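You operate a simulated robot arm through the tools that you are given. There is no shell and no other tool.

Carry out the task below with a simulated two-armed robot. There is one attempt and no reset: what you move stays moved.

TASK
Cap the middle outlet and pressure-test it at about 150 psi.
Fine: in this order: swing the cap shut, turn it tight, ease the black handle wide open, throttle up by the middle gauge. Leave the other controls as they are.

The check looks at the end state, three seconds after you hand in, the way a careful person would. Anything else that was tipped, shoved, dropped, spilled or broken makes it a failure. Lids that push on must go on centred and level and be pressed home; caps that screw on are set level and turned clockwise until they are tight.

THE ROBOT
Two 7-joint arms with fingered hands on one trunk that stands fixed in place. Base frame: the origin is at the foot of the trunk, x ahead of it, y to its left, z up. Units: mm, rad, N and s.
The left shoulder is at [50, 214, 869], the right one opposite. With the tool pointing down near the work surface each hand reaches from about 400 to 900 mm from the base axis, measured 20 degrees to its own side. Payload 3 kg a hand.
The TCP of each hand is the grasp point between the finger pads, 26 mm short of the fingertips. In the tool frame z runs along the fingers and y along their closing line. The gripper opens to 132 mm; its body begins 73 mm behind the TCP. The gripper is a hand of 3 fingers: y runs from the thumb to the fingers, the wrist lies at [0, 0, -229] in the tool frame, and closing takes about 1.5 s.
Orientation is that of the tool frame in the base frame, as a unit quaternion [w, x, y, z]. With the fingers straight down and closing along the base's y, the tool's x points along the base's -x, its y along +y and its z along -z.

THE INTERFACE
- The arms move only by the tool apply_moves. It takes "left_deltas", "right_deltas" or both (then of equal length, played together; a hand with none holds still); each is one flat list of numbers, 6 for each row, row after row: the shift along the tool's x, y, z in mm, then the turn, a rotation vector about the tool's x, y, z in rad. In form: [dx, dy, dz, ax, ay, az, dx, dy, dz, ax, ay, az, ...]. A call has 1 to 20 rows; each row is the pose to reach, as a shift and turn from the pose commanded when the call began, along the tool's axes at that moment. "left_jaw" and "right_jaw" are, for a hand that has rows, the finger opening in mm, from 0 to 132, set as the call begins (left out, the last holds). Each row takes 0.2 s and may step no farther than 50 mm and 0.15 rad from the row before; otherwise, or with a gripper value out of range, the whole call is refused. A pose out of reach is approached as far as the arm can. The call stops where the force on the tool passes 70 N (or 10 N more than at its start, if that is more) or the arm is blocked; 0.2 s more then pass. The fingers move at their own pace (about 72 mm/s each) and stop on an object; they squeeze with about 26 N. The grip force told is the motor's: it shows also when the fingers shut on nothing. Time passes only in rows, and 0.2 s behind the last, so rows that repeat a pose let the fingers close. The reply holds the time, the measured pose of the TCP, the force on the tool along the base axes, the opening and the grip force, in the units named above and with some noise, with the torque about the TCP (base axes, N m) and any sound that the robot's microphone picked up.
- Cameras (640 x 400 px; columns grow to the right, rows downward): "scene" is now at [34.6, 4.8, 1498.4]; the picture's right is [0.05, -1.00, 0.00], its down [-0.66, -0.03, -0.75] and it looks along [0.75, 0.04, -0.66] (base axes); focal length 352 px, centre (320, 200). "left" rides on the left gripper at [-62, 3, -92] in its tool frame; the picture's right is [-0.05, -1.00, 0.00], its down [0.83, -0.04, -0.56] and it looks along [0.55, -0.03, 0.83] (tool axes); focal length 230 px, centre (320, 200). "right" rides on the right gripper at [62, 3, -92] in its tool frame; the picture's right is [-0.05, 1.00, 0.00], its down [-0.83, -0.04, -0.56] and it looks along [-0.55, -0.03, 0.83] (tool axes); focal length 230 px, centre (320, 200). There is no depth. A picture from a camera that has moved, and an enlarged one, comes with that camera's place and axes in the base frame and with its lens.
- camera(camera): a new picture of that camera. No time passes.
- finger_targets(finger1, finger2, thumb_bend, hand): sets how far each is bent, from 0 (flat) to 100 (curled in); at 30 the hand is open as for a grip, at 70 the pads meet at the TCP. One left out holds its place. A second passes; each finger stops where it meets its share of the squeeze, and holds until it gets a number again. A gripper value or a shape takes the hand back. It gives what a move gives, with no picture; readings hold the bend of each and the force on the fingers (four entries, about 0 where the hand has none), thumb and palm.
- grasp_type(shape, hand): the hand has 3 fingers and takes this shape, open, in about a second: jaw (thumb against the fingers, like two jaws); tri (thumb and two fingers); tip (a fingertip pinch); poke (one finger out to press); point (the index stretched); flat (the hand flat); cup (the hand cupped); fist (a fist). The gripper value then closes the fingers along that shape, each until it touches; the sizes above hold for jaw. It gives what a move gives, with no picture.
- turn_head(pan, tilt): turns the head with the scene camera to pan (to the left, within 1.501 rad either way) and tilt (down, from -0.506 to 1.204), counted from straight ahead of the robot. It gives what a move gives.
- enlarge(camera, box): a new picture of the part [left, top, right, bottom] of that camera's present view, enlarged. No time passes.
- finish_job(): hands the job in; it is judged then, once.

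Nothing tells you positions but the pictures and the camera data. Unless the task says otherwise, let go and move clear before handing in.

The tools are called after "Emit:" by a JSON object that holds its "name" and its "arguments". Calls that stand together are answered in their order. apply_moves: Moves the arms, as the interface text tells. Its arguments: {"type":"object","properties":{"left_deltas":{"type":"array"},"left_jaw":{"type":"number"},"right_deltas":{"type":"array"},"right_jaw":{"type":"number"}},"required":[]} The other tools are called the same way: grasp_type (shape, hand) gives the hand a shape; finger_targets (finger1, finger2, thumb_bend, hand) moves the fingers one by one; turn_head (pan, tilt) turns the head that bears the scene camera; camera (camera) takes a picture; enlarge (camera, box) takes an enlarged picture of a part of a camera's view; finish_job () hands the job in.

At the start:

```text
t: 0.0
left_eef_pos: [427.7, 86.0, 1216.0]
left_ee_rot: [0.0, 0.114, 0.993, 0.0]
left_force: [-0.2, -0.4, 0.6]
left_torque: [-0.01, 0.0, 0.03]
left_width: 132.1
left_grip_force: 0.0
left_shape: jaw
left_bend: [30.0, 30.0, 30.0]
left_finger forces: [0.0, 0.0, 0.1, 0.0, 0.1, 0.1]
right_eef_pos: [454.0, -278.8, 1177.1]
right_ee_rot: [0.0, 0.114, 0.994, -0.001]
right_force: [-0.7, 0.1, 0.1]
right_torque: [-0.02, -0.01, 0.01]
right_width: 131.9
right_grip_force: 0.0
right_shape: jaw
right_bend: [30.0, 30.0, 30.0]
right_finger forces: [0.1, 0.0, 0.0, 0.0, 0.1, 0.1]
head pan, tilt (commanded): [0.049, 0.724]
```

scene: 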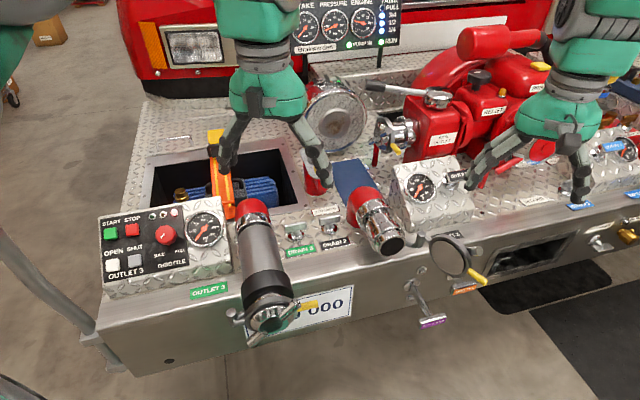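
right: 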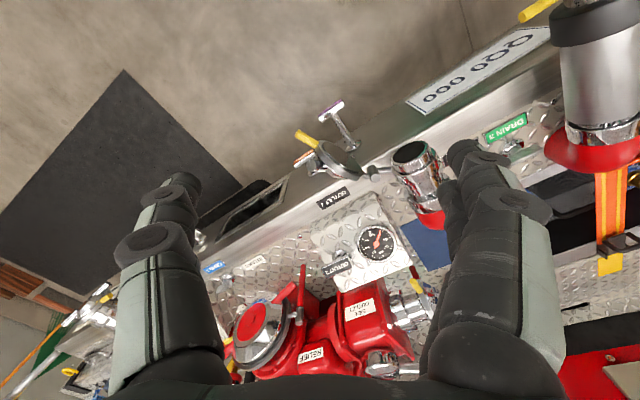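
left: 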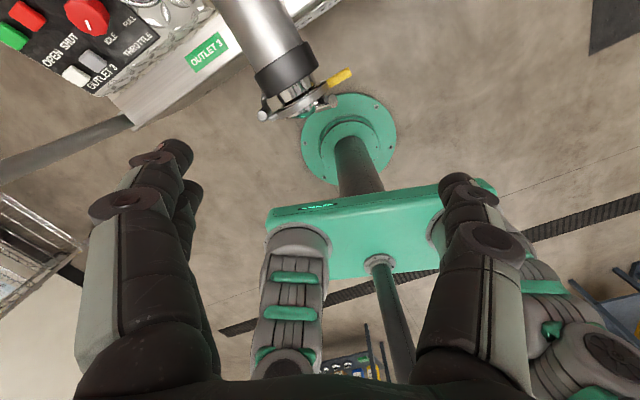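

I see a fire-truck pump panel with several outlets; the middle outlet seems to be the chrome pipe with an open hinged cap beside it. I'll take closer looks before moving anything.

Emit:
{"name": "enlarge", "arguments": {"camera": "scene", "box": [320, 150, 520, 340]}}

Emit:
{"name": "enlarge", "arguments": {"camera": "scene", "box": [80, 180, 340, 350]}}

Emit:
{"name": "enlarge", "arguments": {"camera": "scene", "box": [340, 30, 560, 200]}}

Emit:
{"name": "enlarge", "arguments": {"camera": "scene", "box": [280, 0, 420, 70]}}

Emit:
{"name": "enlarge", "arguments": {"camera": "scene", "box": [480, 110, 640, 260]}}

```text
2.11 times, centred on (420, 245) of scene
camera zoom: at [34.6, 4.8, 1498.4], right [0.05, -1.0, 0.0], down [-0.66, -0.03, -0.75], along [0.75, 0.04, -0.66], focal length 740 px, centre (110, 105)
```

zoom: 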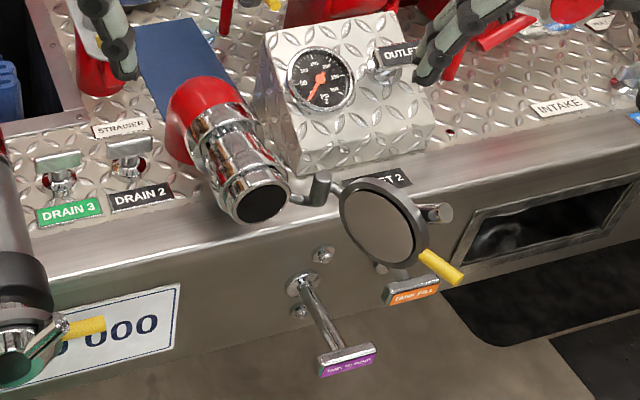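

```text
2.35 times, centred on (210, 265) of scene
camera zoom: at [34.6, 4.8, 1498.4], right [0.05, -1.0, 0.0], down [-0.66, -0.03, -0.75], along [0.75, 0.04, -0.66], focal length 827 px, centre (579, 47)
```

zoom: 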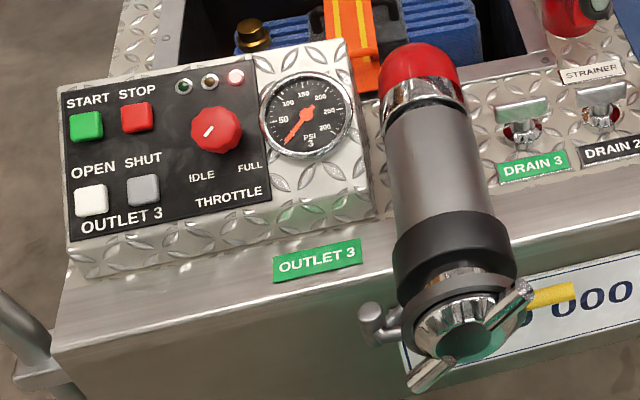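

```text
2.35 times, centred on (450, 115) of scene
camera zoom: at [34.6, 4.8, 1498.4], right [0.05, -1.0, 0.0], down [-0.66, -0.03, -0.75], along [0.75, 0.04, -0.66], focal length 827 px, centre (14, 400)
```

zoom: 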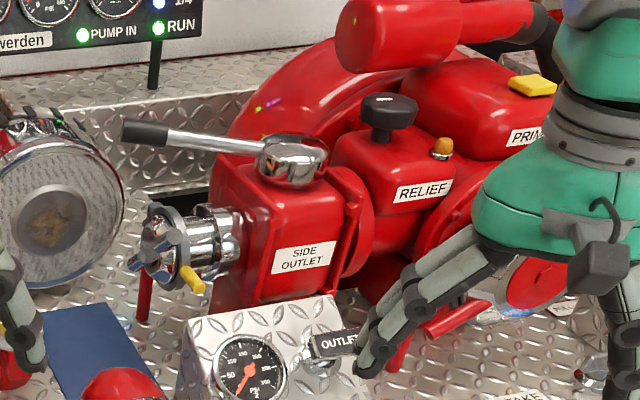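

```text
4.57 times, centred on (350, 35) of scene
camera zoom: at [34.6, 4.8, 1498.4], right [0.05, -1.0, 0.0], down [-0.66, -0.03, -0.75], along [0.75, 0.04, -0.66], focal length 1607 px, centre (183, 954)
```

zoom: 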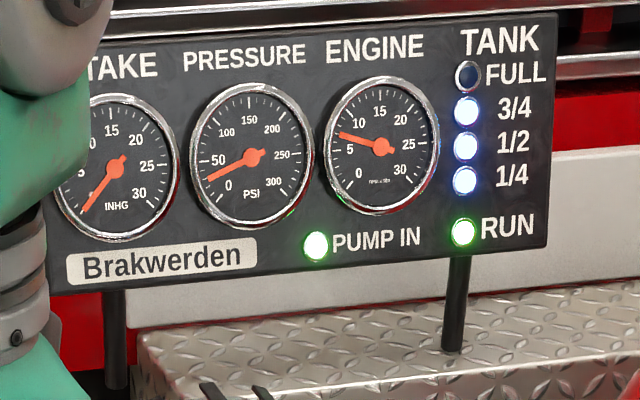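

```text
2.67 times, centred on (560, 185) of scene
camera zoom: at [34.6, 4.8, 1498.4], right [0.05, -1.0, 0.0], down [-0.66, -0.03, -0.75], along [0.75, 0.04, -0.66], focal length 937 px, centre (-320, 240)
```

zoom: 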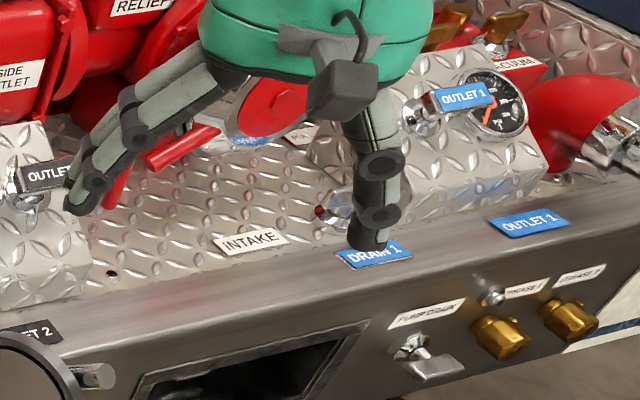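

The black-labelled OUTLET 2 (chrome pipe, hinged cap hanging open to its right) is the middle outlet, with its own gauge and black T-handle on the small box; the red throttle knob is on the left panel. I'll zoom in on the details before planning.

Emit:
{"name": "enlarge", "arguments": {"camera": "scene", "box": [360, 200, 500, 290]}}

Emit:
{"name": "enlarge", "arguments": {"camera": "scene", "box": [385, 150, 485, 220]}}

Emit:
{"name": "enlarge", "arguments": {"camera": "scene", "box": [220, 270, 340, 350]}}

Emit:
{"name": "enlarge", "arguments": {"camera": "scene", "box": [95, 190, 235, 290]}}

Emit:
{"name": "enlarge", "arguments": {"camera": "right", "box": [280, 80, 480, 300]}}

Emit:
{"name": "enlarge", "arguments": {"camera": "left", "box": [220, 20, 400, 140]}}

```text
4.44 times, centred on (430, 245) of scene
camera zoom: at [34.6, 4.8, 1498.4], right [0.05, -1.0, 0.0], down [-0.66, -0.03, -0.75], along [0.75, 0.04, -0.66], focal length 1562 px, centre (-169, 0)
```

zoom: 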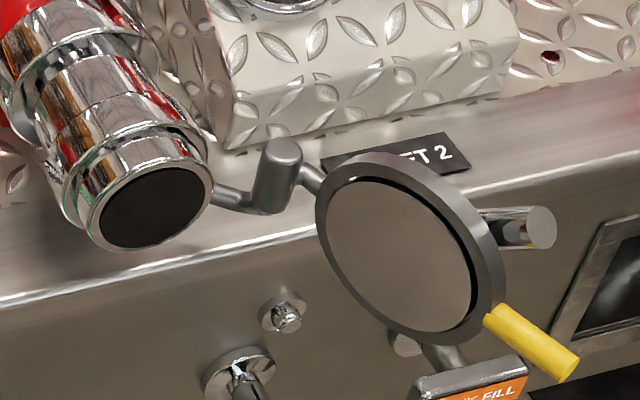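

```text
5.71 times, centred on (435, 185) of scene
camera zoom: at [34.6, 4.8, 1498.4], right [0.05, -1.0, 0.0], down [-0.66, -0.03, -0.75], along [0.75, 0.04, -0.66], focal length 2009 px, centre (-337, 286)
```

zoom: 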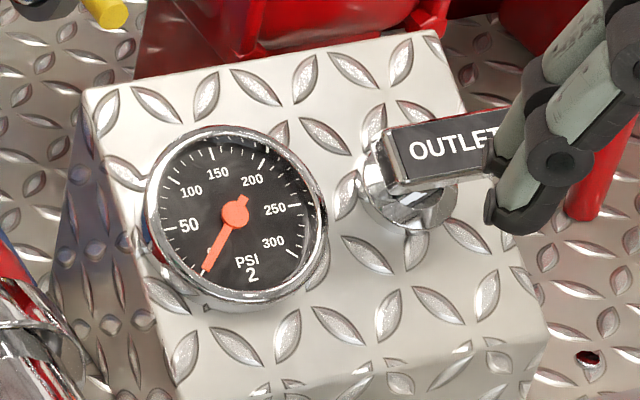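

```text
5.00 times, centred on (280, 310) of scene
camera zoom: at [34.6, 4.8, 1498.4], right [0.05, -1.0, 0.0], down [-0.66, -0.03, -0.75], along [0.75, 0.04, -0.66], focal length 1758 px, centre (520, -350)
```

zoom: 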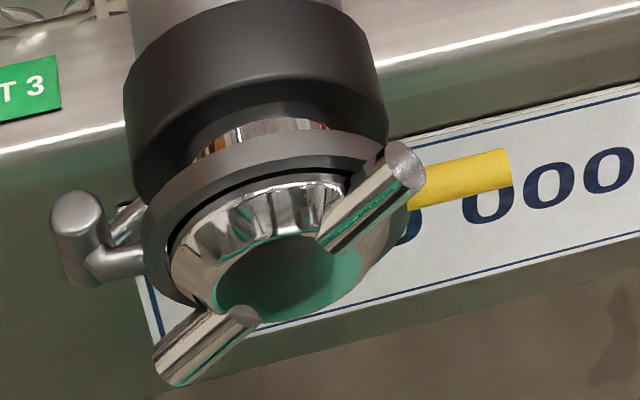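

```text
4.00 times, centred on (165, 240) of scene
camera zoom: at [34.6, 4.8, 1498.4], right [0.05, -1.0, 0.0], down [-0.66, -0.03, -0.75], along [0.75, 0.04, -0.66], focal length 1406 px, centre (940, 40)
```

zoom: 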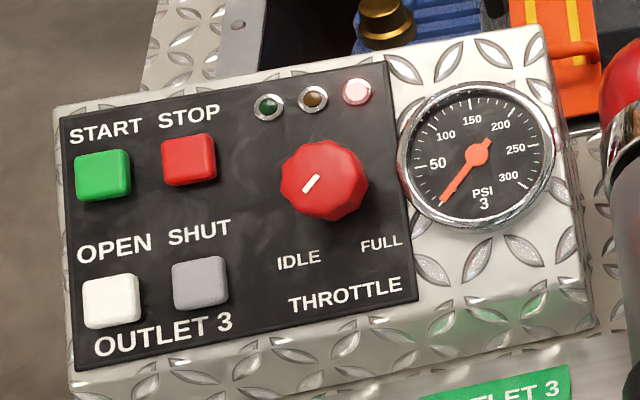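

```text
1.82 times, centred on (380, 190) of right
camera zoom: at [395.6, -262.0, 1269.0], right [0.28, 0.96, 0.0], down [0.8, -0.23, 0.56], along [0.53, -0.15, -0.83], focal length 418 px, centre (211, 218)
```

zoom: 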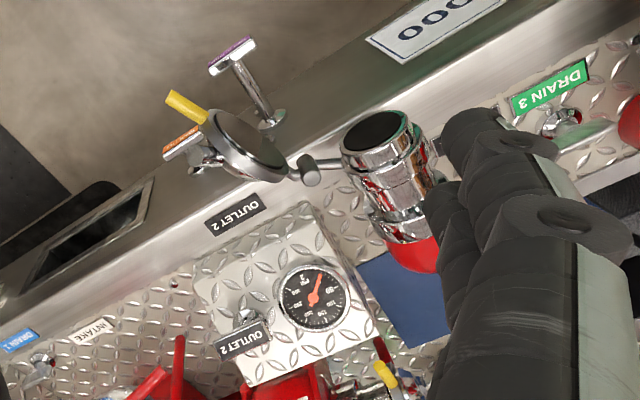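

```text
3.33 times, centred on (310, 80) of left
camera zoom: at [490.6, 74.2, 1307.3], right [-0.18, -0.98, 0.0], down [-0.82, 0.15, 0.56], along [-0.55, 0.1, -0.83], focal length 767 px, centre (353, 600)
```

zoom: 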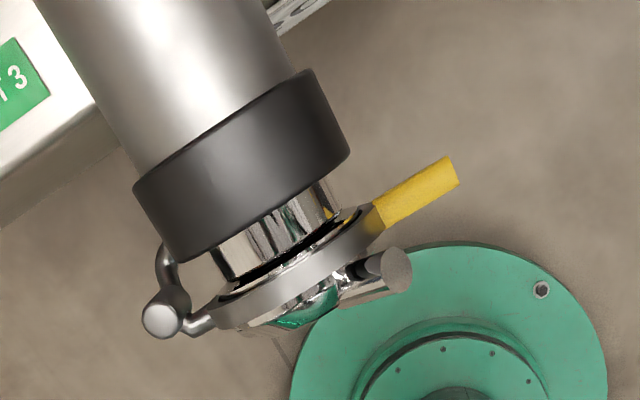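

I can place the open cap's centre near (579,-275,854), its hinge near (638,-217,841) and the pipe mouth near (602,-142,853). I'll pull the right hand back and down a little, clear of everything, to see the cap and the black handle from a second viewpoint.

Emit:
{"name": "apply_moves", "arguments": {"right_deltas": [21, -20, 25, 0, 0, 0, 42, -40, 50, 0, 0, 0, 63, -61, 75, 0, 0, 0, 84, -81, 100, 0, 0, 0]}}

Emit:
{"name": "camera", "arguments": {"camera": "right"}}

Emit:
{"name": "camera", "arguments": {"camera": "scene"}}

```text
t: 1.0
left_eef_pos: [427.5, 86.1, 1214.4]
left_ee_rot: [0.0, 0.114, 0.993, 0.0]
left_force: [0.6, 0.2, 0.2]
left_torque: [0.02, -0.03, -0.01]
left_width: 131.9
left_grip_force: 0.0
left_shape: jaw
left_bend: [30.0, 30.0, 30.0]
left_finger forces: [0.1, 0.2, 0.0, 0.0, 0.1, 0.0]
right_eef_pos: [354.8, -340.5, 1076.2]
right_ee_rot: [0.001, 0.114, 0.993, 0.0]
right_force: [0.0, 0.4, 0.5]
right_torque: [-0.01, -0.05, 0.02]
right_width: 131.9
right_grip_force: 0.0
right_shape: jaw
right_bend: [30.0, 30.0, 30.0]
right_finger forces: [0.0, 0.0, 0.0, 0.0, 0.0, 0.1]
head pan, tilt (commanded): [0.049, 0.724]
```

```text
taken
camera right: at [296.2, -323.3, 1167.5], right [0.28, 0.96, 0.0], down [0.8, -0.23, 0.56], along [0.53, -0.15, -0.83], focal length 230 px, centre (320, 200)
```

right: 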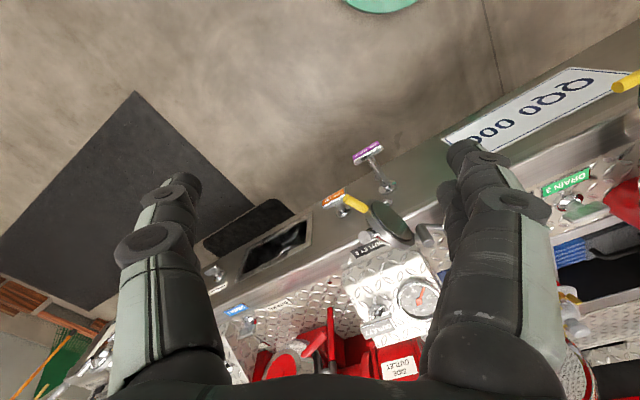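

```text
taken
camera scene: at [34.5, 4.7, 1498.4], right [0.05, -1.0, 0.0], down [-0.66, -0.03, -0.75], along [0.75, 0.04, -0.66], focal length 352 px, centre (320, 200)
```

scene: 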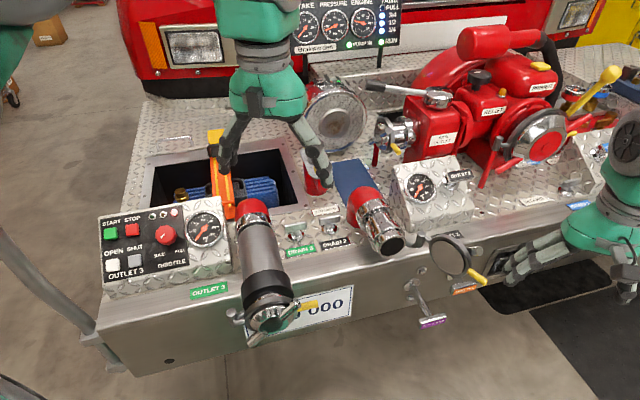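

The middle outlet, gauge box and cap are now unobstructed from the head camera. I'll zoom in on both views to measure precisely.

Emit:
{"name": "enlarge", "arguments": {"camera": "scene", "box": [340, 170, 500, 280]}}

Emit:
{"name": "enlarge", "arguments": {"camera": "scene", "box": [385, 150, 485, 220]}}

Emit:
{"name": "enlarge", "arguments": {"camera": "right", "box": [310, 180, 450, 350]}}

Emit:
{"name": "enlarge", "arguments": {"camera": "scene", "box": [560, 120, 640, 220]}}

```text
3.64 times, centred on (420, 225) of scene
camera zoom: at [34.5, 4.7, 1498.4], right [0.05, -1.0, 0.0], down [-0.66, -0.03, -0.75], along [0.75, 0.04, -0.66], focal length 1278 px, centre (-44, 109)
```

zoom: 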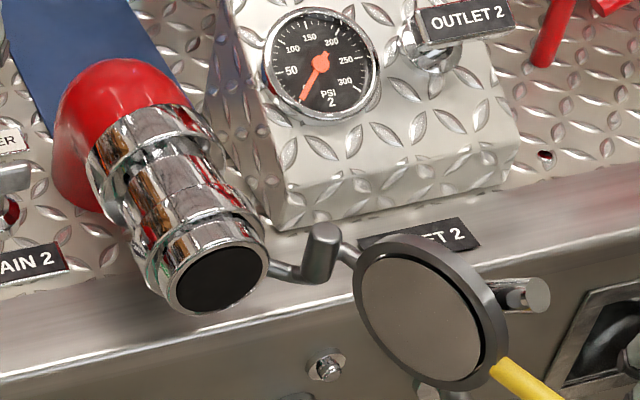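

```text
5.71 times, centred on (435, 185) of scene
camera zoom: at [34.5, 4.7, 1498.4], right [0.05, -1.0, 0.0], down [-0.66, -0.03, -0.75], along [0.75, 0.04, -0.66], focal length 2009 px, centre (-337, 286)
```

zoom: 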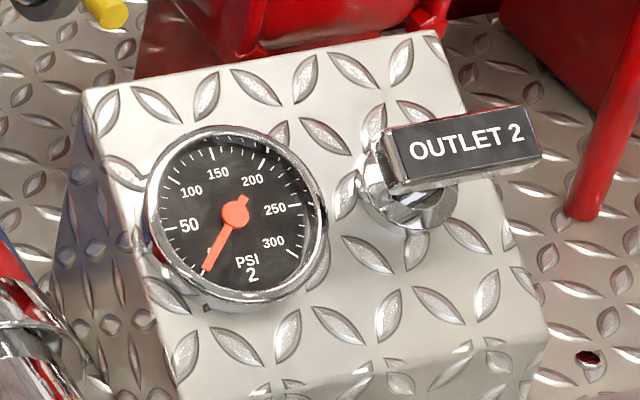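

```text
2.35 times, centred on (380, 265) of right
camera zoom: at [296.2, -323.3, 1167.5], right [0.28, 0.96, 0.0], down [0.8, -0.23, 0.56], along [0.53, -0.15, -0.83], focal length 541 px, centre (179, 47)
```

zoom: 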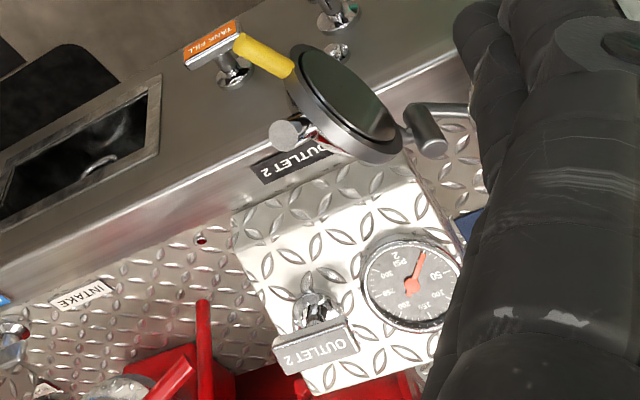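

```text
4.00 times, centred on (600, 170) of scene
camera zoom: at [34.5, 4.7, 1498.4], right [0.05, -1.0, 0.0], down [-0.66, -0.03, -0.75], along [0.75, 0.04, -0.66], focal length 1406 px, centre (-800, 320)
```

zoom: 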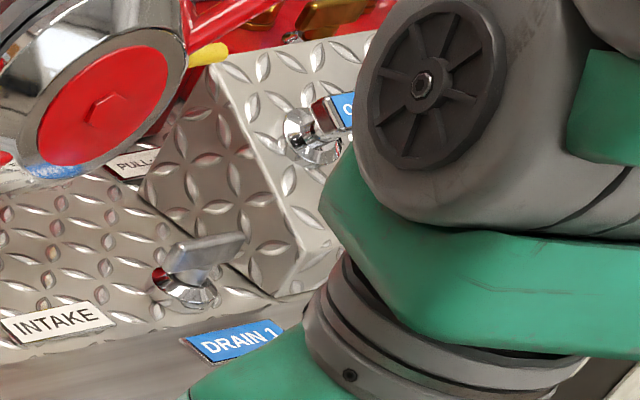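

Cross-checking both views: pipe axis points at the robot and a bit to its right (truck yawed about 16°), the yellow grip tip is near (511,-340,847), and the OUTLET 2 T-handle bar is near (826,-343,902). I'll now swing the right hand's camera over to the right of the open cap, well above it, to see its outer face and lugs.

Emit:
{"name": "apply_moves", "arguments": {"right_deltas": [-21.6, -2.7, 9.7, 0, 0, -0.148, -43.2, -5.4, 19.3, 0, 0, -0.296, -64.8, -8, 29, 0, 0, -0.444, -86.3, -10.7, 38.7, 0, 0, -0.592, -107.9, -13.4, 48.3, 0, 0, -0.74, -129.5, -16.1, 58, 0, 0, -0.888, -151, -18.8, 67.7, 0, 0, -1.036, -172.7, -21.5, 77.3, 0, 0, -1.184, -194.2, -24.2, 87, 0, 0, -1.332, -215.8, -26.8, 96.7, 0, 0, -1.48, -237.4, -29.5, 106.3, 0, 0, -1.628, -259, -32.2, 116, 0, 0, -1.776]}}

Emit:
{"name": "camera", "arguments": {"camera": "right"}}

Emit:
{"name": "camera", "arguments": {"camera": "scene"}}

```text
t: 3.6
left_eef_pos: [428.1, 85.2, 1215.6]
left_ee_rot: [-0.001, 0.115, 0.993, 0.0]
left_force: [0.1, -0.8, 0.0]
left_torque: [0.08, -0.03, -0.02]
left_width: 131.8
left_grip_force: 0.2
left_shape: jaw
left_bend: [30.0, 30.0, 30.0]
left_finger forces: [0.0, 0.1, 0.0, 0.0, 0.1, 0.0]
right_eef_pos: [590.9, -390.3, 954.2]
right_ee_rot: [0.005, -0.667, 0.745, -0.009]
right_force: [-0.5, -1.2, 0.4]
right_torque: [0.12, -0.03, 0.0]
right_width: 131.8
right_grip_force: 0.1
right_shape: jaw
right_bend: [30.0, 30.0, 30.0]
right_finger forces: [0.0, 0.0, 0.0, 0.0, 0.0, 0.0]
right hand out of reach, approached as far as the arm can: row 11, 12
head pan, tilt (commanded): [0.049, 0.724]
```

```text
taken
camera right: at [579.2, -450.5, 1046.9], right [-0.99, 0.16, -0.02], down [0.12, 0.82, 0.55], along [0.11, 0.54, -0.83], focal length 230 px, centre (320, 200)
```

right: 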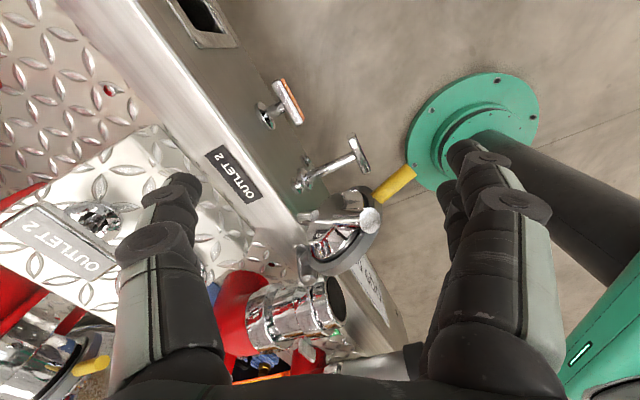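

```text
taken
camera scene: at [34.4, 4.0, 1498.4], right [0.05, -1.0, 0.0], down [-0.66, -0.03, -0.75], along [0.75, 0.04, -0.66], focal length 352 px, centre (320, 200)
```

scene: 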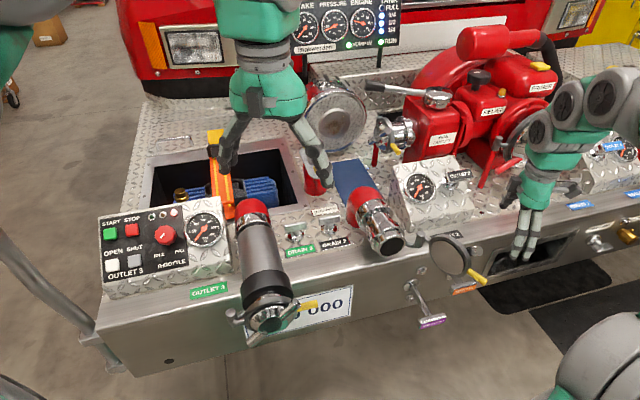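

The arm reached its yaw limit but the hand hangs clear, and I now see the cap's outer side. I'll zoom in there.

Emit:
{"name": "enlarge", "arguments": {"camera": "right", "box": [230, 130, 430, 360]}}

Emit:
{"name": "enlarge", "arguments": {"camera": "right", "box": [280, 160, 400, 290]}}

Emit:
{"name": "enlarge", "arguments": {"camera": "scene", "box": [430, 120, 600, 280]}}

```text
1.74 times, centred on (330, 245) of right
camera zoom: at [579.2, -450.5, 1046.9], right [-0.99, 0.16, -0.02], down [0.12, 0.82, 0.55], along [0.11, 0.54, -0.83], focal length 400 px, centre (303, 122)
```

zoom: 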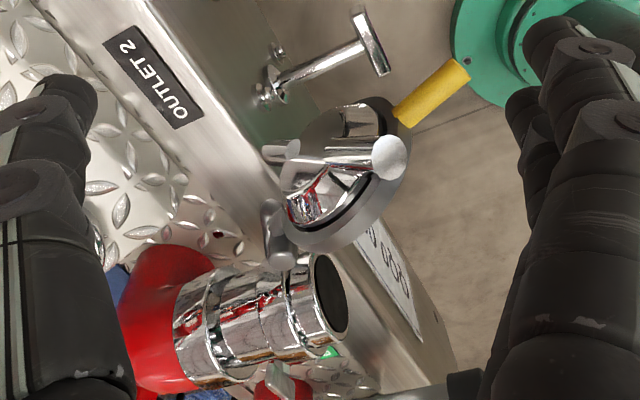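

```text
3.08 times, centred on (340, 225) of right
camera zoom: at [579.2, -450.5, 1046.9], right [-0.99, 0.16, -0.02], down [0.12, 0.82, 0.55], along [0.11, 0.54, -0.83], focal length 708 px, centre (258, 123)
```

zoom: 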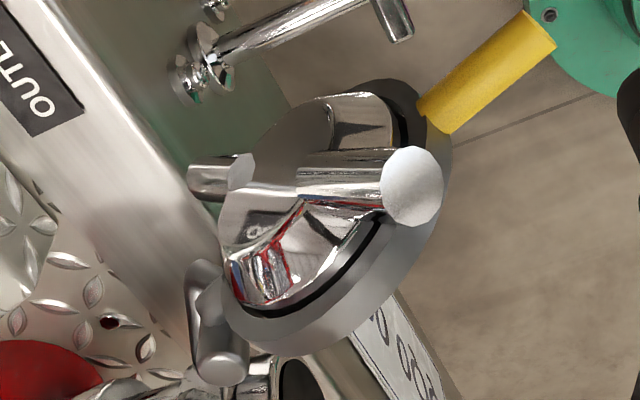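

```text
2.50 times, centred on (515, 200) of scene
camera zoom: at [34.4, 4.0, 1498.4], right [0.05, -1.0, 0.0], down [-0.66, -0.03, -0.75], along [0.75, 0.04, -0.66], focal length 879 px, centre (-168, 200)
```

zoom: 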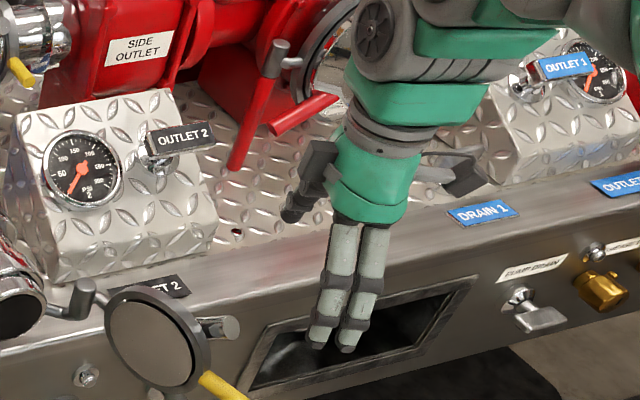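

The cap has a chrome dome with two rod lugs (one lug end near (561,-324,894)) and the yellow grip on the ring opposite the hinge. I'll try the "poke" shape here in free air to see whether it gives a good pushing finger.

Emit:
{"name": "grasp_type", "arguments": {"shape": "poke", "hand": "right"}}

Emit:
{"name": "enlarge", "arguments": {"camera": "scene", "box": [430, 120, 600, 280]}}

Emit:
{"name": "camera", "arguments": {"camera": "right"}}

```text
t: 4.5
left_eef_pos: [428.4, 86.4, 1213.3]
left_ee_rot: [0.0, 0.114, 0.993, -0.001]
left_force: [-0.5, -0.6, 0.0]
left_torque: [-0.01, 0.02, -0.01]
left_width: 131.8
left_grip_force: 0.0
left_shape: jaw
left_bend: [30.0, 30.0, 30.0]
left_finger forces: [0.1, 0.1, 0.1, 0.1, 0.0, 0.1]
right_eef_pos: [592.4, -389.3, 956.7]
right_ee_rot: [0.006, -0.666, 0.746, -0.009]
right_force: [0.3, 0.5, 1.6]
right_torque: [-0.03, 0.03, 0.0]
right_width: 0.2
right_grip_force: 0.0
right_shape: poke
right_bend: [100.0, 100.0, 45.0]
right_finger forces: [0.1, 0.0, 0.0, 0.0, 0.1, 0.0]
head pan, tilt (commanded): [0.049, 0.724]
```

```text
2.50 times, centred on (515, 200) of scene
camera zoom: at [34.6, 4.8, 1498.4], right [0.05, -1.0, 0.0], down [-0.66, -0.03, -0.75], along [0.75, 0.04, -0.66], focal length 879 px, centre (-168, 200)
```

zoom: 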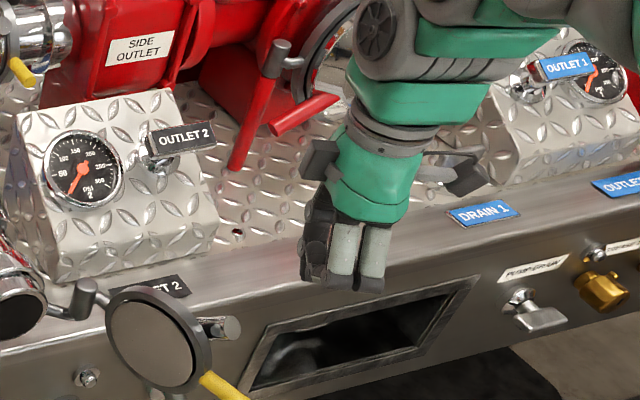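

```text
taken
camera right: at [579.3, -450.4, 1047.7], right [-0.99, 0.16, -0.02], down [0.13, 0.82, 0.55], along [0.11, 0.54, -0.83], focal length 230 px, centre (320, 200)
```

right: 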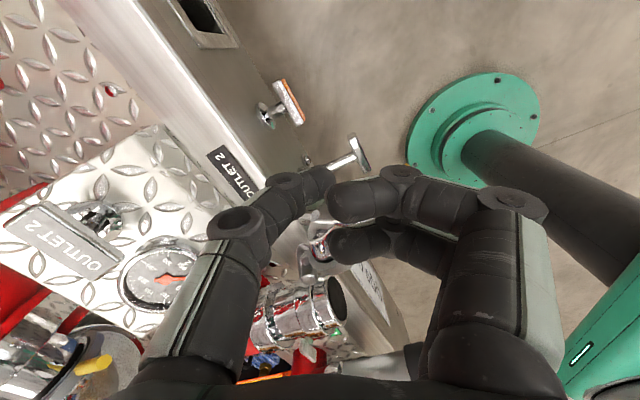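

The poke thumb hooks inward, so a better pushing stick is a straight thumb with the two fingers curled away. I'll set that and move to a safe point above the yellow grip.

Emit:
{"name": "finger_targets", "arguments": {"hand": "right", "finger1": 100, "finger2": 100, "thumb_bend": 30}}

Emit:
{"name": "apply_moves", "arguments": {"right_deltas": [0, 0, -10, 0, 0, 0, 0, 0, -30, 0, 0, 0, -20, 20, -30, 0, 0, 0.13, -40, 40, -30, 0, 0, 0.26, -60, 60, -30, 0, 0, 0.39, -75, 75, -30, 0, 0, 0.52]}}

Emit:
{"name": "camera", "arguments": {"camera": "right"}}

Emit:
{"name": "camera", "arguments": {"camera": "scene"}}

```text
t: 5.5
left_eef_pos: [427.3, 86.1, 1214.1]
left_ee_rot: [0.0, 0.114, 0.993, 0.0]
left_force: [0.3, 0.8, 0.5]
left_torque: [0.0, 0.02, 0.0]
left_width: 131.7
left_grip_force: 0.1
left_shape: jaw
left_bend: [30.0, 30.0, 30.0]
left_finger forces: [0.0, 0.0, 0.1, 0.1, 0.0, 0.1]
right_eef_pos: [591.7, -388.8, 955.3]
right_ee_rot: [0.005, -0.667, 0.745, -0.009]
right_force: [0.3, -0.3, -0.4]
right_torque: [0.01, -0.03, 0.03]
right_width: 57.8
right_grip_force: 0.1
right_shape: fingers
right_bend: [100.0, 100.0, 30.0]
right_finger forces: [0.1, 0.1, 0.1, 0.0, 0.1, 0.0]
head pan, tilt (commanded): [0.049, 0.724]
```

```text
t: 6.9
left_eef_pos: [427.3, 86.2, 1214.8]
left_ee_rot: [0.0, 0.114, 0.994, 0.0]
left_force: [0.1, -0.9, -0.1]
left_torque: [-0.02, -0.02, -0.01]
left_width: 131.7
left_grip_force: 0.0
left_shape: jaw
left_bend: [30.0, 30.0, 30.0]
left_finger forces: [0.0, 0.0, 0.0, 0.0, 0.0, 0.0]
right_eef_pos: [523.0, -303.9, 983.7]
right_ee_rot: [0.007, -0.452, 0.892, -0.008]
right_force: [0.4, 0.5, 0.5]
right_torque: [-0.05, 0.0, 0.02]
right_width: 57.8
right_grip_force: 0.0
right_shape: fingers
right_bend: [100.0, 100.0, 30.0]
right_finger forces: [0.0, 0.1, 0.0, 0.0, 0.1, 0.0]
head pan, tilt (commanded): [0.049, 0.724]
```

```text
taken
camera right: at [482.6, -352.1, 1075.4], right [-0.77, 0.63, -0.02], down [0.51, 0.65, 0.56], along [0.37, 0.42, -0.83], focal length 230 px, centre (320, 200)
```

right: 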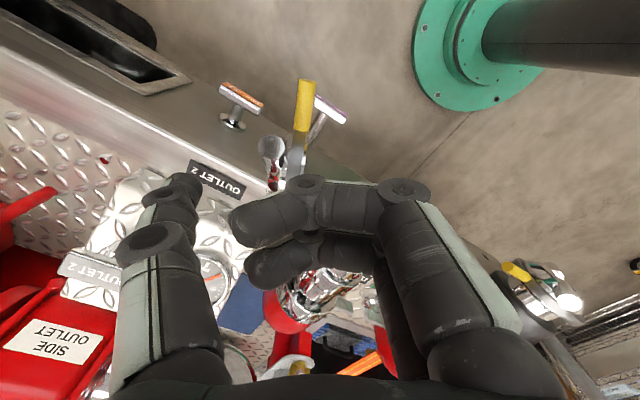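

```text
taken
camera scene: at [34.6, 4.8, 1498.4], right [0.05, -1.0, 0.0], down [-0.66, -0.03, -0.75], along [0.75, 0.04, -0.66], focal length 352 px, centre (320, 200)
```

scene: 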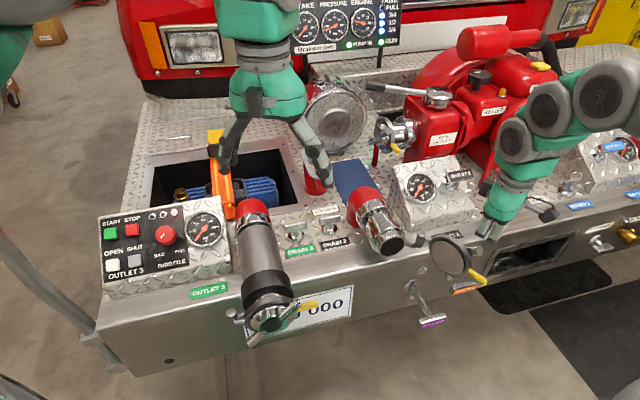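

The straight thumb now hangs at the left of the view and the yellow grip is visible below. I'll rotate to line the closing direction up with the swing, then lower the thumb on the outer side of the yellow grip.

Emit:
{"name": "apply_moves", "arguments": {"right_deltas": [9, 11, 0, -0.01, 0.003, 0.085, 18.4, 21.9, -0.6, -0.02, 0.005, 0.17, 18.6, 22.8, 35, -0.02, 0.005, 0.17, 18.8, 23.6, 70, -0.02, 0.005, 0.17]}}

Emit:
{"name": "camera", "arguments": {"camera": "right"}}

Emit:
{"name": "enlarge", "arguments": {"camera": "scene", "box": [360, 170, 560, 300]}}

```text
t: 7.9
left_eef_pos: [427.8, 87.0, 1215.1]
left_ee_rot: [0.0, 0.114, 0.993, 0.0]
left_force: [0.4, -0.4, 0.1]
left_torque: [0.03, 0.0, 0.03]
left_width: 132.0
left_grip_force: 0.1
left_shape: jaw
left_bend: [30.0, 30.0, 30.0]
left_finger forces: [0.1, 0.0, 0.0, 0.0, 0.0, 0.1]
right_eef_pos: [496.8, -307.2, 913.2]
right_ee_rot: [0.001, -0.377, 0.926, 0.002]
right_force: [-0.2, -0.4, 0.2]
right_torque: [0.04, 0.01, 0.04]
right_width: 57.9
right_grip_force: 0.1
right_shape: fingers
right_bend: [100.0, 100.0, 30.0]
right_finger forces: [0.0, 0.1, 0.0, 0.0, 0.1, 0.1]
head pan, tilt (commanded): [0.049, 0.724]
```

```text
taken
camera right: at [449.2, -347.3, 1004.7], right [-0.66, 0.75, 0.0], down [0.63, 0.55, 0.56], along [0.42, 0.37, -0.83], focal length 230 px, centre (320, 200)
```

right: 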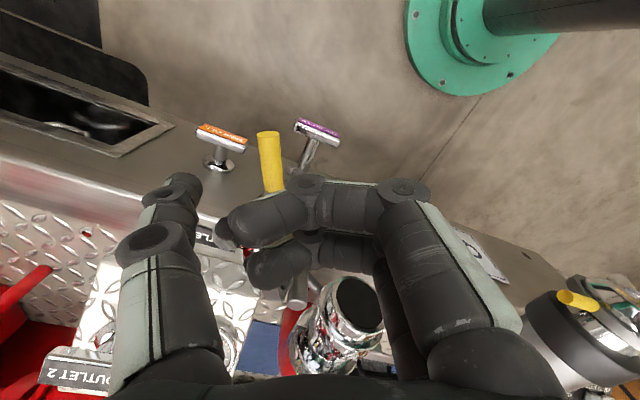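

```text
3.08 times, centred on (460, 235) of scene
camera zoom: at [34.6, 4.7, 1498.4], right [0.05, -1.0, 0.0], down [-0.66, -0.03, -0.75], along [0.75, 0.04, -0.66], focal length 1082 px, centre (-111, 92)
```

zoom: 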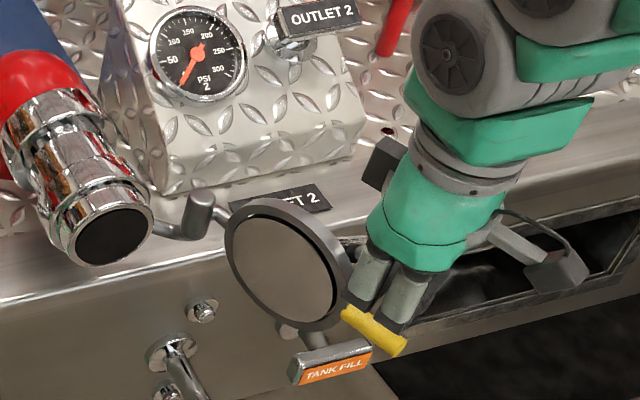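

The thumb hangs on the outer side of the yellow grip with about 22 mm clearance. I'll lower it to grip height now.

Emit:
{"name": "apply_moves", "arguments": {"right_deltas": [0, 0, 20, 0, 0, 0, 0, 0, 40, 0, 0, 0, 0, 0, 56, 0, 0, 0, 0, 0, 56, 0, 0, 0]}}

Emit:
{"name": "camera", "arguments": {"camera": "right"}}

Emit:
{"name": "enlarge", "arguments": {"camera": "scene", "box": [360, 170, 560, 300]}}

```text
t: 8.9
left_eef_pos: [428.0, 86.0, 1215.9]
left_ee_rot: [-0.001, 0.114, 0.993, 0.001]
left_force: [-0.2, -0.3, 0.0]
left_torque: [-0.01, 0.0, 0.01]
left_width: 132.1
left_grip_force: 0.1
left_shape: jaw
left_bend: [30.0, 30.0, 30.0]
left_finger forces: [0.0, 0.0, 0.0, 0.0, 0.0, 0.0]
right_eef_pos: [494.9, -307.1, 857.7]
right_ee_rot: [0.001, -0.376, 0.927, 0.001]
right_force: [-0.3, -0.3, 0.3]
right_torque: [0.0, 0.0, 0.0]
right_width: 57.9
right_grip_force: 0.0
right_shape: fingers
right_bend: [100.0, 100.0, 30.0]
right_finger forces: [0.1, 0.0, 0.1, 0.0, 0.0, 0.0]
head pan, tilt (commanded): [0.049, 0.724]
```

```text
taken
camera right: at [448.6, -347.9, 949.3], right [-0.66, 0.75, 0.0], down [0.63, 0.55, 0.56], along [0.42, 0.37, -0.83], focal length 230 px, centre (320, 200)
```

right: 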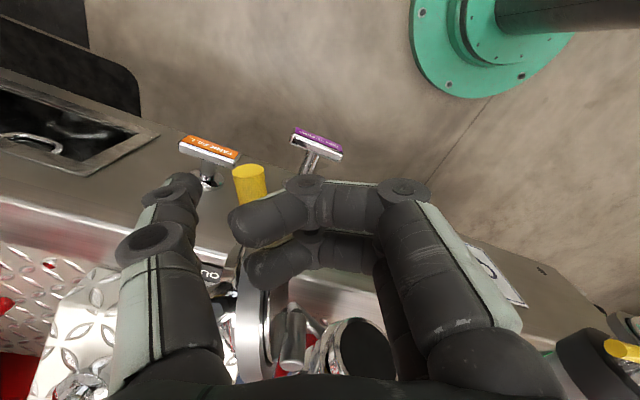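

```text
3.08 times, centred on (460, 235) of scene
camera zoom: at [34.6, 4.7, 1498.4], right [0.05, -1.0, 0.0], down [-0.66, -0.03, -0.75], along [0.75, 0.04, -0.66], focal length 1082 px, centre (-111, 92)
```

zoom: 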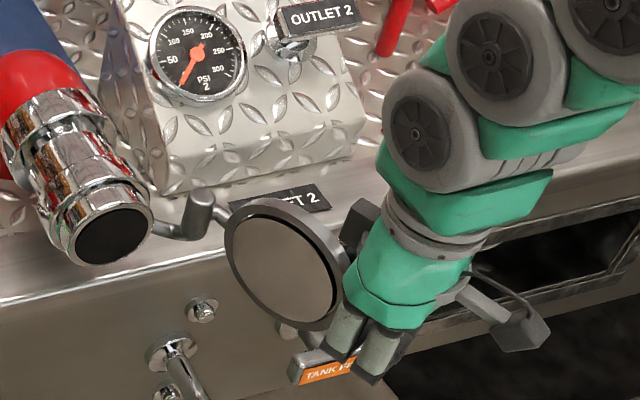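

The thumb is level with the yellow grip, on its outer side. I'll sweep it along the hinge arc, first a small part, and check that the cap follows.

Emit:
{"name": "apply_moves", "arguments": {"right_deltas": [-4.3, 16.3, 0, 0, 0, 0.1, -10.3, 32.1, 0, 0, 0, 0.2, -17.8, 47.3, 0, 0, 0, 0.3, -26.7, 61.6, 0, 0, 0, 0.4]}}

Emit:
{"name": "camera", "arguments": {"camera": "right"}}

Emit:
{"name": "enlarge", "arguments": {"camera": "scene", "box": [340, 160, 540, 300]}}

```text
t: 9.9
left_eef_pos: [427.6, 86.6, 1214.6]
left_ee_rot: [0.0, 0.114, 0.993, -0.001]
left_force: [0.4, 0.4, -0.6]
left_torque: [-0.01, 0.02, -0.02]
left_width: 131.9
left_grip_force: 0.0
left_shape: jaw
left_bend: [30.0, 30.0, 30.0]
left_finger forces: [0.0, 0.0, 0.0, 0.1, 0.0, 0.0]
right_eef_pos: [470.2, -244.2, 858.5]
right_ee_rot: [0.001, -0.185, 0.983, 0.001]
right_force: [0.8, 0.1, -0.1]
right_torque: [-0.02, -0.02, 0.02]
right_width: 58.4
right_grip_force: 0.5
right_shape: fingers
right_bend: [100.0, 100.0, 30.0]
right_finger forces: [0.0, 0.1, 0.0, 0.1, 0.7, 0.0]
head pan, tilt (commanded): [0.049, 0.724]
```

```text
taken
camera right: at [411.5, -264.0, 949.0], right [-0.31, 0.95, 0.0], down [0.79, 0.26, 0.56], along [0.53, 0.17, -0.83], focal length 230 px, centre (320, 200)
```

right: 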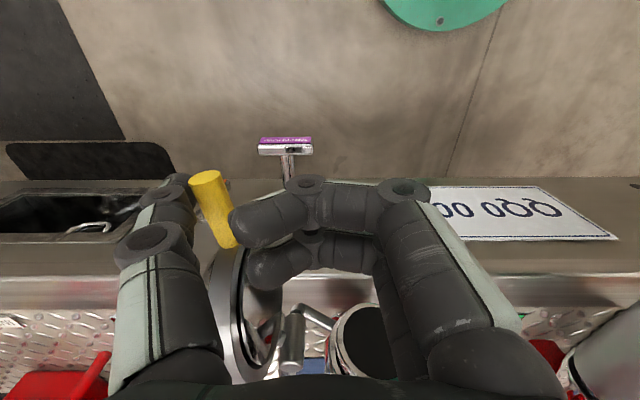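

```text
2.86 times, centred on (440, 230) of scene
camera zoom: at [34.6, 4.8, 1498.4], right [0.05, -1.0, 0.0], down [-0.66, -0.03, -0.75], along [0.75, 0.04, -0.66], focal length 1004 px, centre (-23, 114)
```

zoom: 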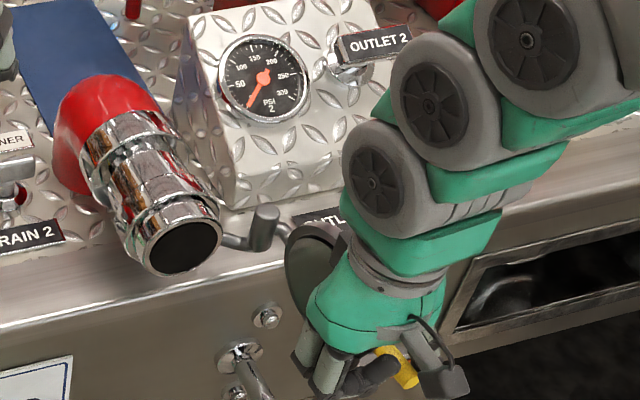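

The cap follows the thumb smoothly with very little force. I'll continue the arc.

Emit:
{"name": "apply_moves", "arguments": {"right_deltas": [-4.4, 16.4, 0, 0, 0, 0.1, -10.3, 32.2, 0, 0, 0, 0.2, -17.9, 47.4, 0, 0, 0, 0.3, -26.9, 61.8, 0, 0, 0, 0.4, -37.3, 75.2, 0, 0, 0, 0.5, -49.0, 87.4, 0, 0, 0, 0.6, -61.8, 98.5, 0, 0, 0, 0.7, -75.7, 108.2, 0, 0, 0, 0.8]}}

Emit:
{"name": "camera", "arguments": {"camera": "right"}}

Emit:
{"name": "enlarge", "arguments": {"camera": "scene", "box": [300, 160, 500, 300]}}

```text
t: 11.7
left_eef_pos: [428.3, 86.5, 1215.2]
left_ee_rot: [0.0, 0.114, 0.993, 0.0]
left_force: [-0.3, 0.6, -0.6]
left_torque: [-0.02, -0.01, -0.02]
left_width: 131.7
left_grip_force: 0.1
left_shape: jaw
left_bend: [30.0, 30.0, 30.0]
left_finger forces: [0.0, 0.1, 0.1, 0.0, 0.1, 0.1]
right_eef_pos: [502.0, -115.6, 858.4]
right_ee_rot: [0.0, 0.214, 0.977, 0.001]
right_force: [-0.2, -0.4, 0.4]
right_torque: [-0.02, -0.01, 0.02]
right_width: 58.3
right_grip_force: 0.6
right_shape: fingers
right_bend: [100.0, 100.0, 30.0]
right_finger forces: [0.0, 0.0, 0.0, 0.0, 0.8, 0.0]
head pan, tilt (commanded): [0.049, 0.724]
```

```text
taken
camera right: at [447.1, -86.9, 949.5], right [0.46, 0.89, 0.0], down [0.74, -0.39, 0.56], along [0.49, -0.26, -0.83], focal length 230 px, centre (320, 200)
```

right: 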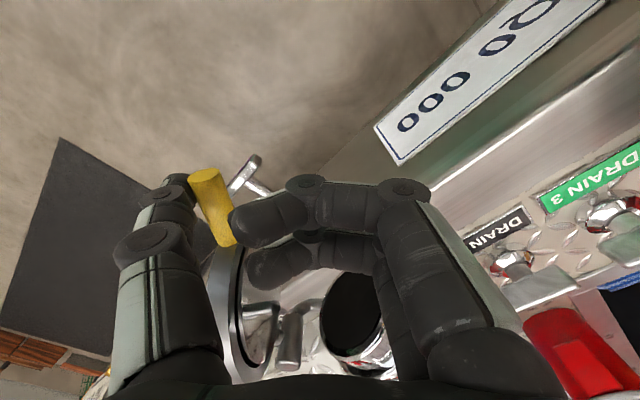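

```text
2.86 times, centred on (400, 230) of scene
camera zoom: at [34.6, 4.8, 1498.4], right [0.05, -1.0, 0.0], down [-0.66, -0.03, -0.75], along [0.75, 0.04, -0.66], focal length 1004 px, centre (91, 114)
```

zoom: 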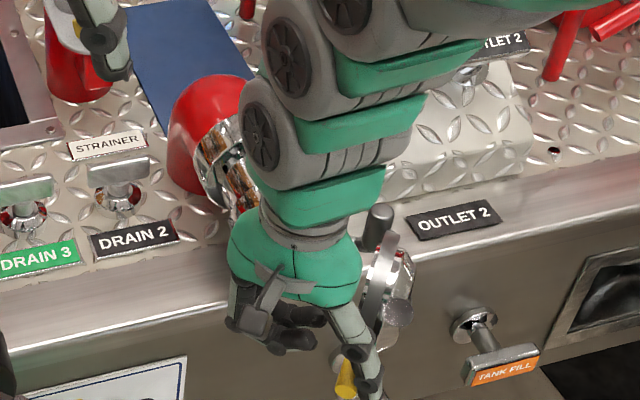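

The cap is past halfway and still riding easily on the thumb. I'll move the left hand aside (toward its own side) while continuing the arc to near-closed.

Emit:
{"name": "apply_moves", "arguments": {"right_deltas": [-4.4, 16.4, 0, 0, 0, 0.1, -10.3, 32.2, 0, 0, 0, 0.2, -17.9, 47.4, 0, 0, 0, 0.3, -26.9, 61.8, 0, 0, 0, 0.4, -37.3, 75.2, 0, 0, 0, 0.5, -49.0, 87.4, 0, 0, 0, 0.6, -61.8, 98.5, 0, 0, 0, 0.7], "left_deltas": [5.8, 25, 0, 0, 0, 0, 11.6, 50, 0, 0, 0, 0, 17.5, 75, 0, 0, 0, 0, 23.3, 100, 0, 0, 0, 0, 29.1, 125, 0, 0, 0, 0, 35, 150, 0, 0, 0, 0, 40.8, 175, 0, 0, 0, 0]}}

Emit:
{"name": "camera", "arguments": {"camera": "right"}}

Emit:
{"name": "enlarge", "arguments": {"camera": "scene", "box": [300, 160, 500, 300]}}

```text
t: 13.3
left_eef_pos: [428.4, 265.6, 1216.2]
left_ee_rot: [0.0, 0.114, 0.993, 0.001]
left_force: [0.2, 1.0, -0.3]
left_torque: [-0.01, 0.02, 0.01]
left_width: 131.9
left_grip_force: 0.0
left_shape: jaw
left_bend: [30.0, 30.0, 30.0]
left_finger forces: [0.0, 0.0, 0.0, 0.0, 0.0, 0.0]
right_eef_pos: [600.0, -51.0, 857.7]
right_ee_rot: [0.0, 0.537, 0.843, 0.001]
right_force: [0.0, 0.0, 1.5]
right_torque: [-0.01, 0.07, 0.01]
right_width: 58.2
right_grip_force: 0.2
right_shape: fingers
right_bend: [100.0, 100.0, 30.0]
right_finger forces: [0.1, 0.0, 0.0, 0.0, 0.7, 0.0]
head pan, tilt (commanded): [0.049, 0.724]
```

```text
taken
camera right: at [576.1, 5.1, 950.0], right [0.93, 0.38, 0.0], down [0.31, -0.77, 0.55], along [0.21, -0.51, -0.83], focal length 230 px, centre (320, 200)
```

right: 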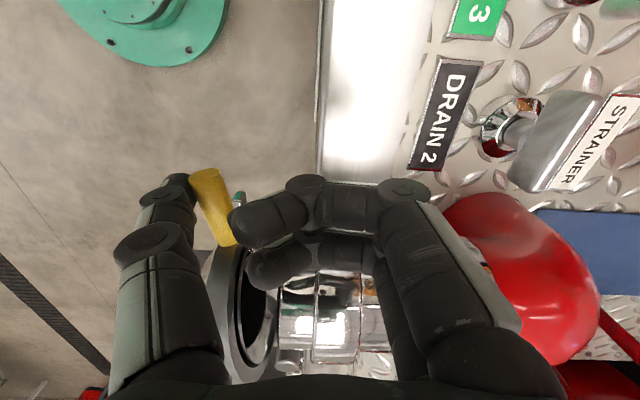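

```text
2.86 times, centred on (400, 230) of scene
camera zoom: at [34.6, 4.8, 1498.4], right [0.05, -1.0, 0.0], down [-0.66, -0.03, -0.75], along [0.75, 0.04, -0.66], focal length 1004 px, centre (91, 114)
```

zoom: 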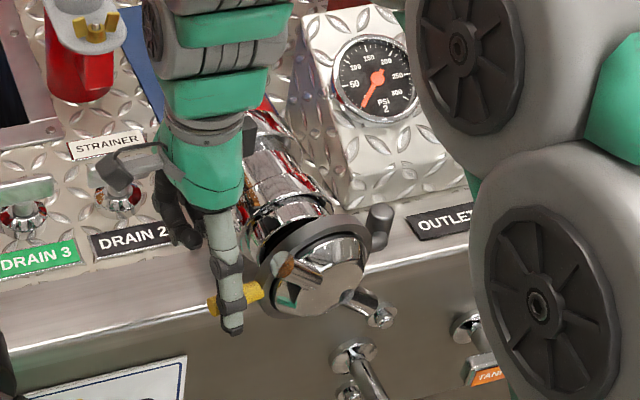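

The cap is about 15° short of closed, lugs at upper-left and lower-right. I'll push the last bit slowly, watching force.

Emit:
{"name": "apply_moves", "arguments": {"right_deltas": [-2.0, 8.2, 0, 0, 0, 0.05, -4.4, 16.4, 0, 0, 0, 0.1, -7.2, 24.4, 0, 0, 0, 0.15, -10.3, 32.2, 0, 0, 0, 0.2]}}

Emit:
{"name": "enlarge", "arguments": {"camera": "scene", "box": [330, 180, 450, 290]}}

Emit:
{"name": "camera", "arguments": {"camera": "right"}}

```text
t: 14.3
left_eef_pos: [429.2, 267.1, 1215.7]
left_ee_rot: [0.0, 0.115, 0.993, 0.0]
left_force: [-0.1, 0.0, 0.4]
left_torque: [-0.01, 0.03, -0.02]
left_width: 132.0
left_grip_force: 0.1
left_shape: jaw
left_bend: [30.0, 30.0, 30.0]
left_finger forces: [0.0, 0.0, 0.0, 0.1, 0.0, 0.0]
right_eef_pos: [631.4, -48.1, 857.4]
right_ee_rot: [0.0, 0.618, 0.786, 0.001]
right_force: [-5.2, -2.5, -1.1]
right_torque: [-0.03, -0.02, 0.13]
right_width: 60.1
right_grip_force: 2.4
right_shape: fingers
right_bend: [100.0, 100.0, 28.0]
right_finger forces: [0.0, 0.1, 0.1, 0.0, 4.7, 0.0]
head pan, tilt (commanded): [0.049, 0.724]
```

```text
3.64 times, centred on (390, 235) of scene
camera zoom: at [34.5, 4.7, 1498.4], right [0.05, -1.0, 0.0], down [-0.66, -0.03, -0.75], along [0.75, 0.04, -0.66], focal length 1278 px, centre (66, 73)
```

zoom: 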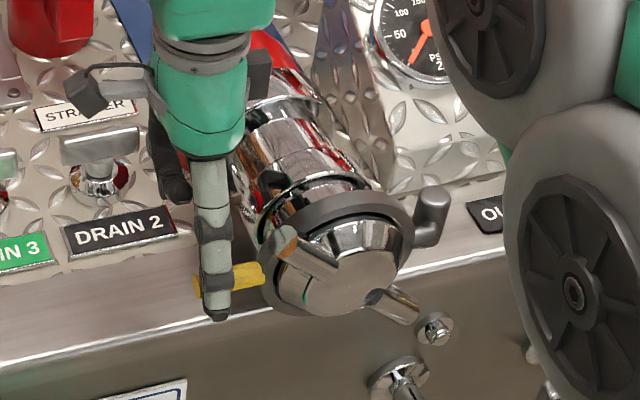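

```text
taken
camera right: at [620.6, 11.6, 950.0], right [0.98, 0.19, 0.0], down [0.16, -0.82, 0.55], along [0.1, -0.54, -0.83], focal length 230 px, centre (320, 200)
```

right: 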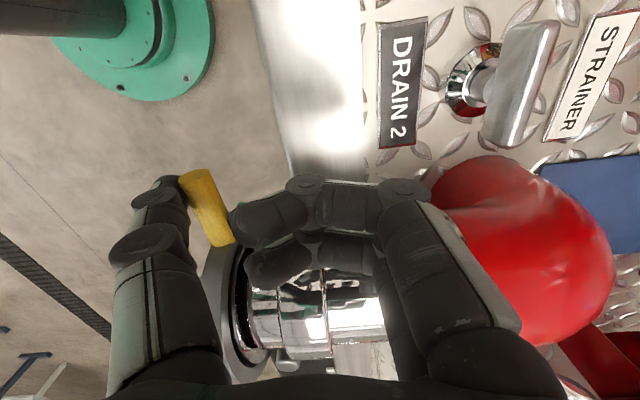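

The cap has met the mouth (about 6 N resistance). I'll press a little further to make sure it's fully against the pipe.

Emit:
{"name": "apply_moves", "arguments": {"right_deltas": [-1.0, 4.0, 0, 0, 0, 0.02, -2.0, 8.2, 0, 0, 0, 0.04]}}

Emit:
{"name": "enlarge", "arguments": {"camera": "scene", "box": [350, 190, 440, 280]}}

Emit:
{"name": "enlarge", "arguments": {"camera": "right", "box": [160, 150, 400, 390]}}

```text
t: 14.9
left_eef_pos: [428.2, 267.0, 1216.3]
left_ee_rot: [-0.001, 0.114, 0.994, 0.0]
left_force: [-0.1, -0.3, -0.6]
left_torque: [0.01, 0.03, 0.0]
left_width: 131.9
left_grip_force: 0.0
left_shape: jaw
left_bend: [30.0, 30.0, 30.0]
left_finger forces: [0.0, 0.1, 0.0, 0.0, 0.1, 0.0]
right_eef_pos: [641.7, -47.2, 857.3]
right_ee_rot: [0.001, 0.633, 0.774, 0.001]
right_force: [-11.6, -7.2, -3.8]
right_torque: [-0.01, -0.14, 0.4]
right_width: 64.1
right_grip_force: 6.0
right_shape: fingers
right_bend: [100.0, 100.0, 24.0]
right_finger forces: [0.0, 0.0, 0.0, 0.0, 11.7, 0.0]
head pan, tilt (commanded): [0.049, 0.724]
```

```text
4.44 times, centred on (395, 235) of scene
camera zoom: at [34.4, 4.6, 1498.4], right [0.05, -1.0, 0.0], down [-0.66, -0.03, -0.75], along [0.75, 0.04, -0.66], focal length 1562 px, centre (-13, 44)
```

zoom: 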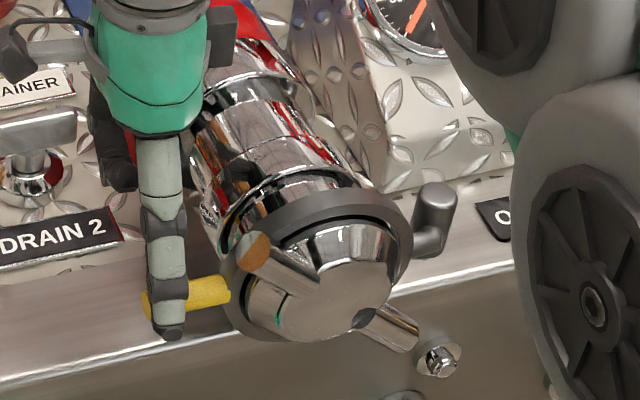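

```text
1.67 times, centred on (280, 270) of right
camera zoom: at [632.2, 12.1, 949.9], right [0.99, 0.15, 0.0], down [0.12, -0.82, 0.55], along [0.08, -0.55, -0.83], focal length 384 px, centre (387, 83)
```

zoom: 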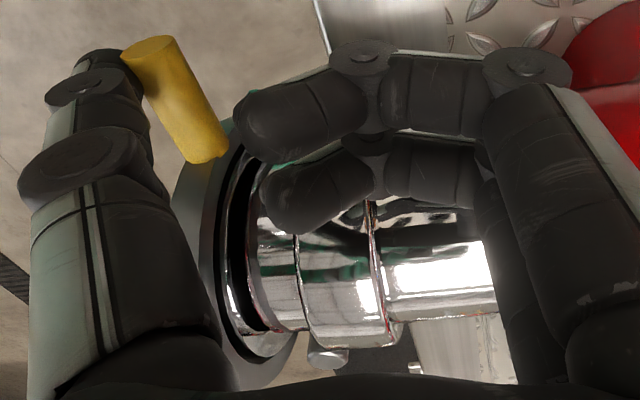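

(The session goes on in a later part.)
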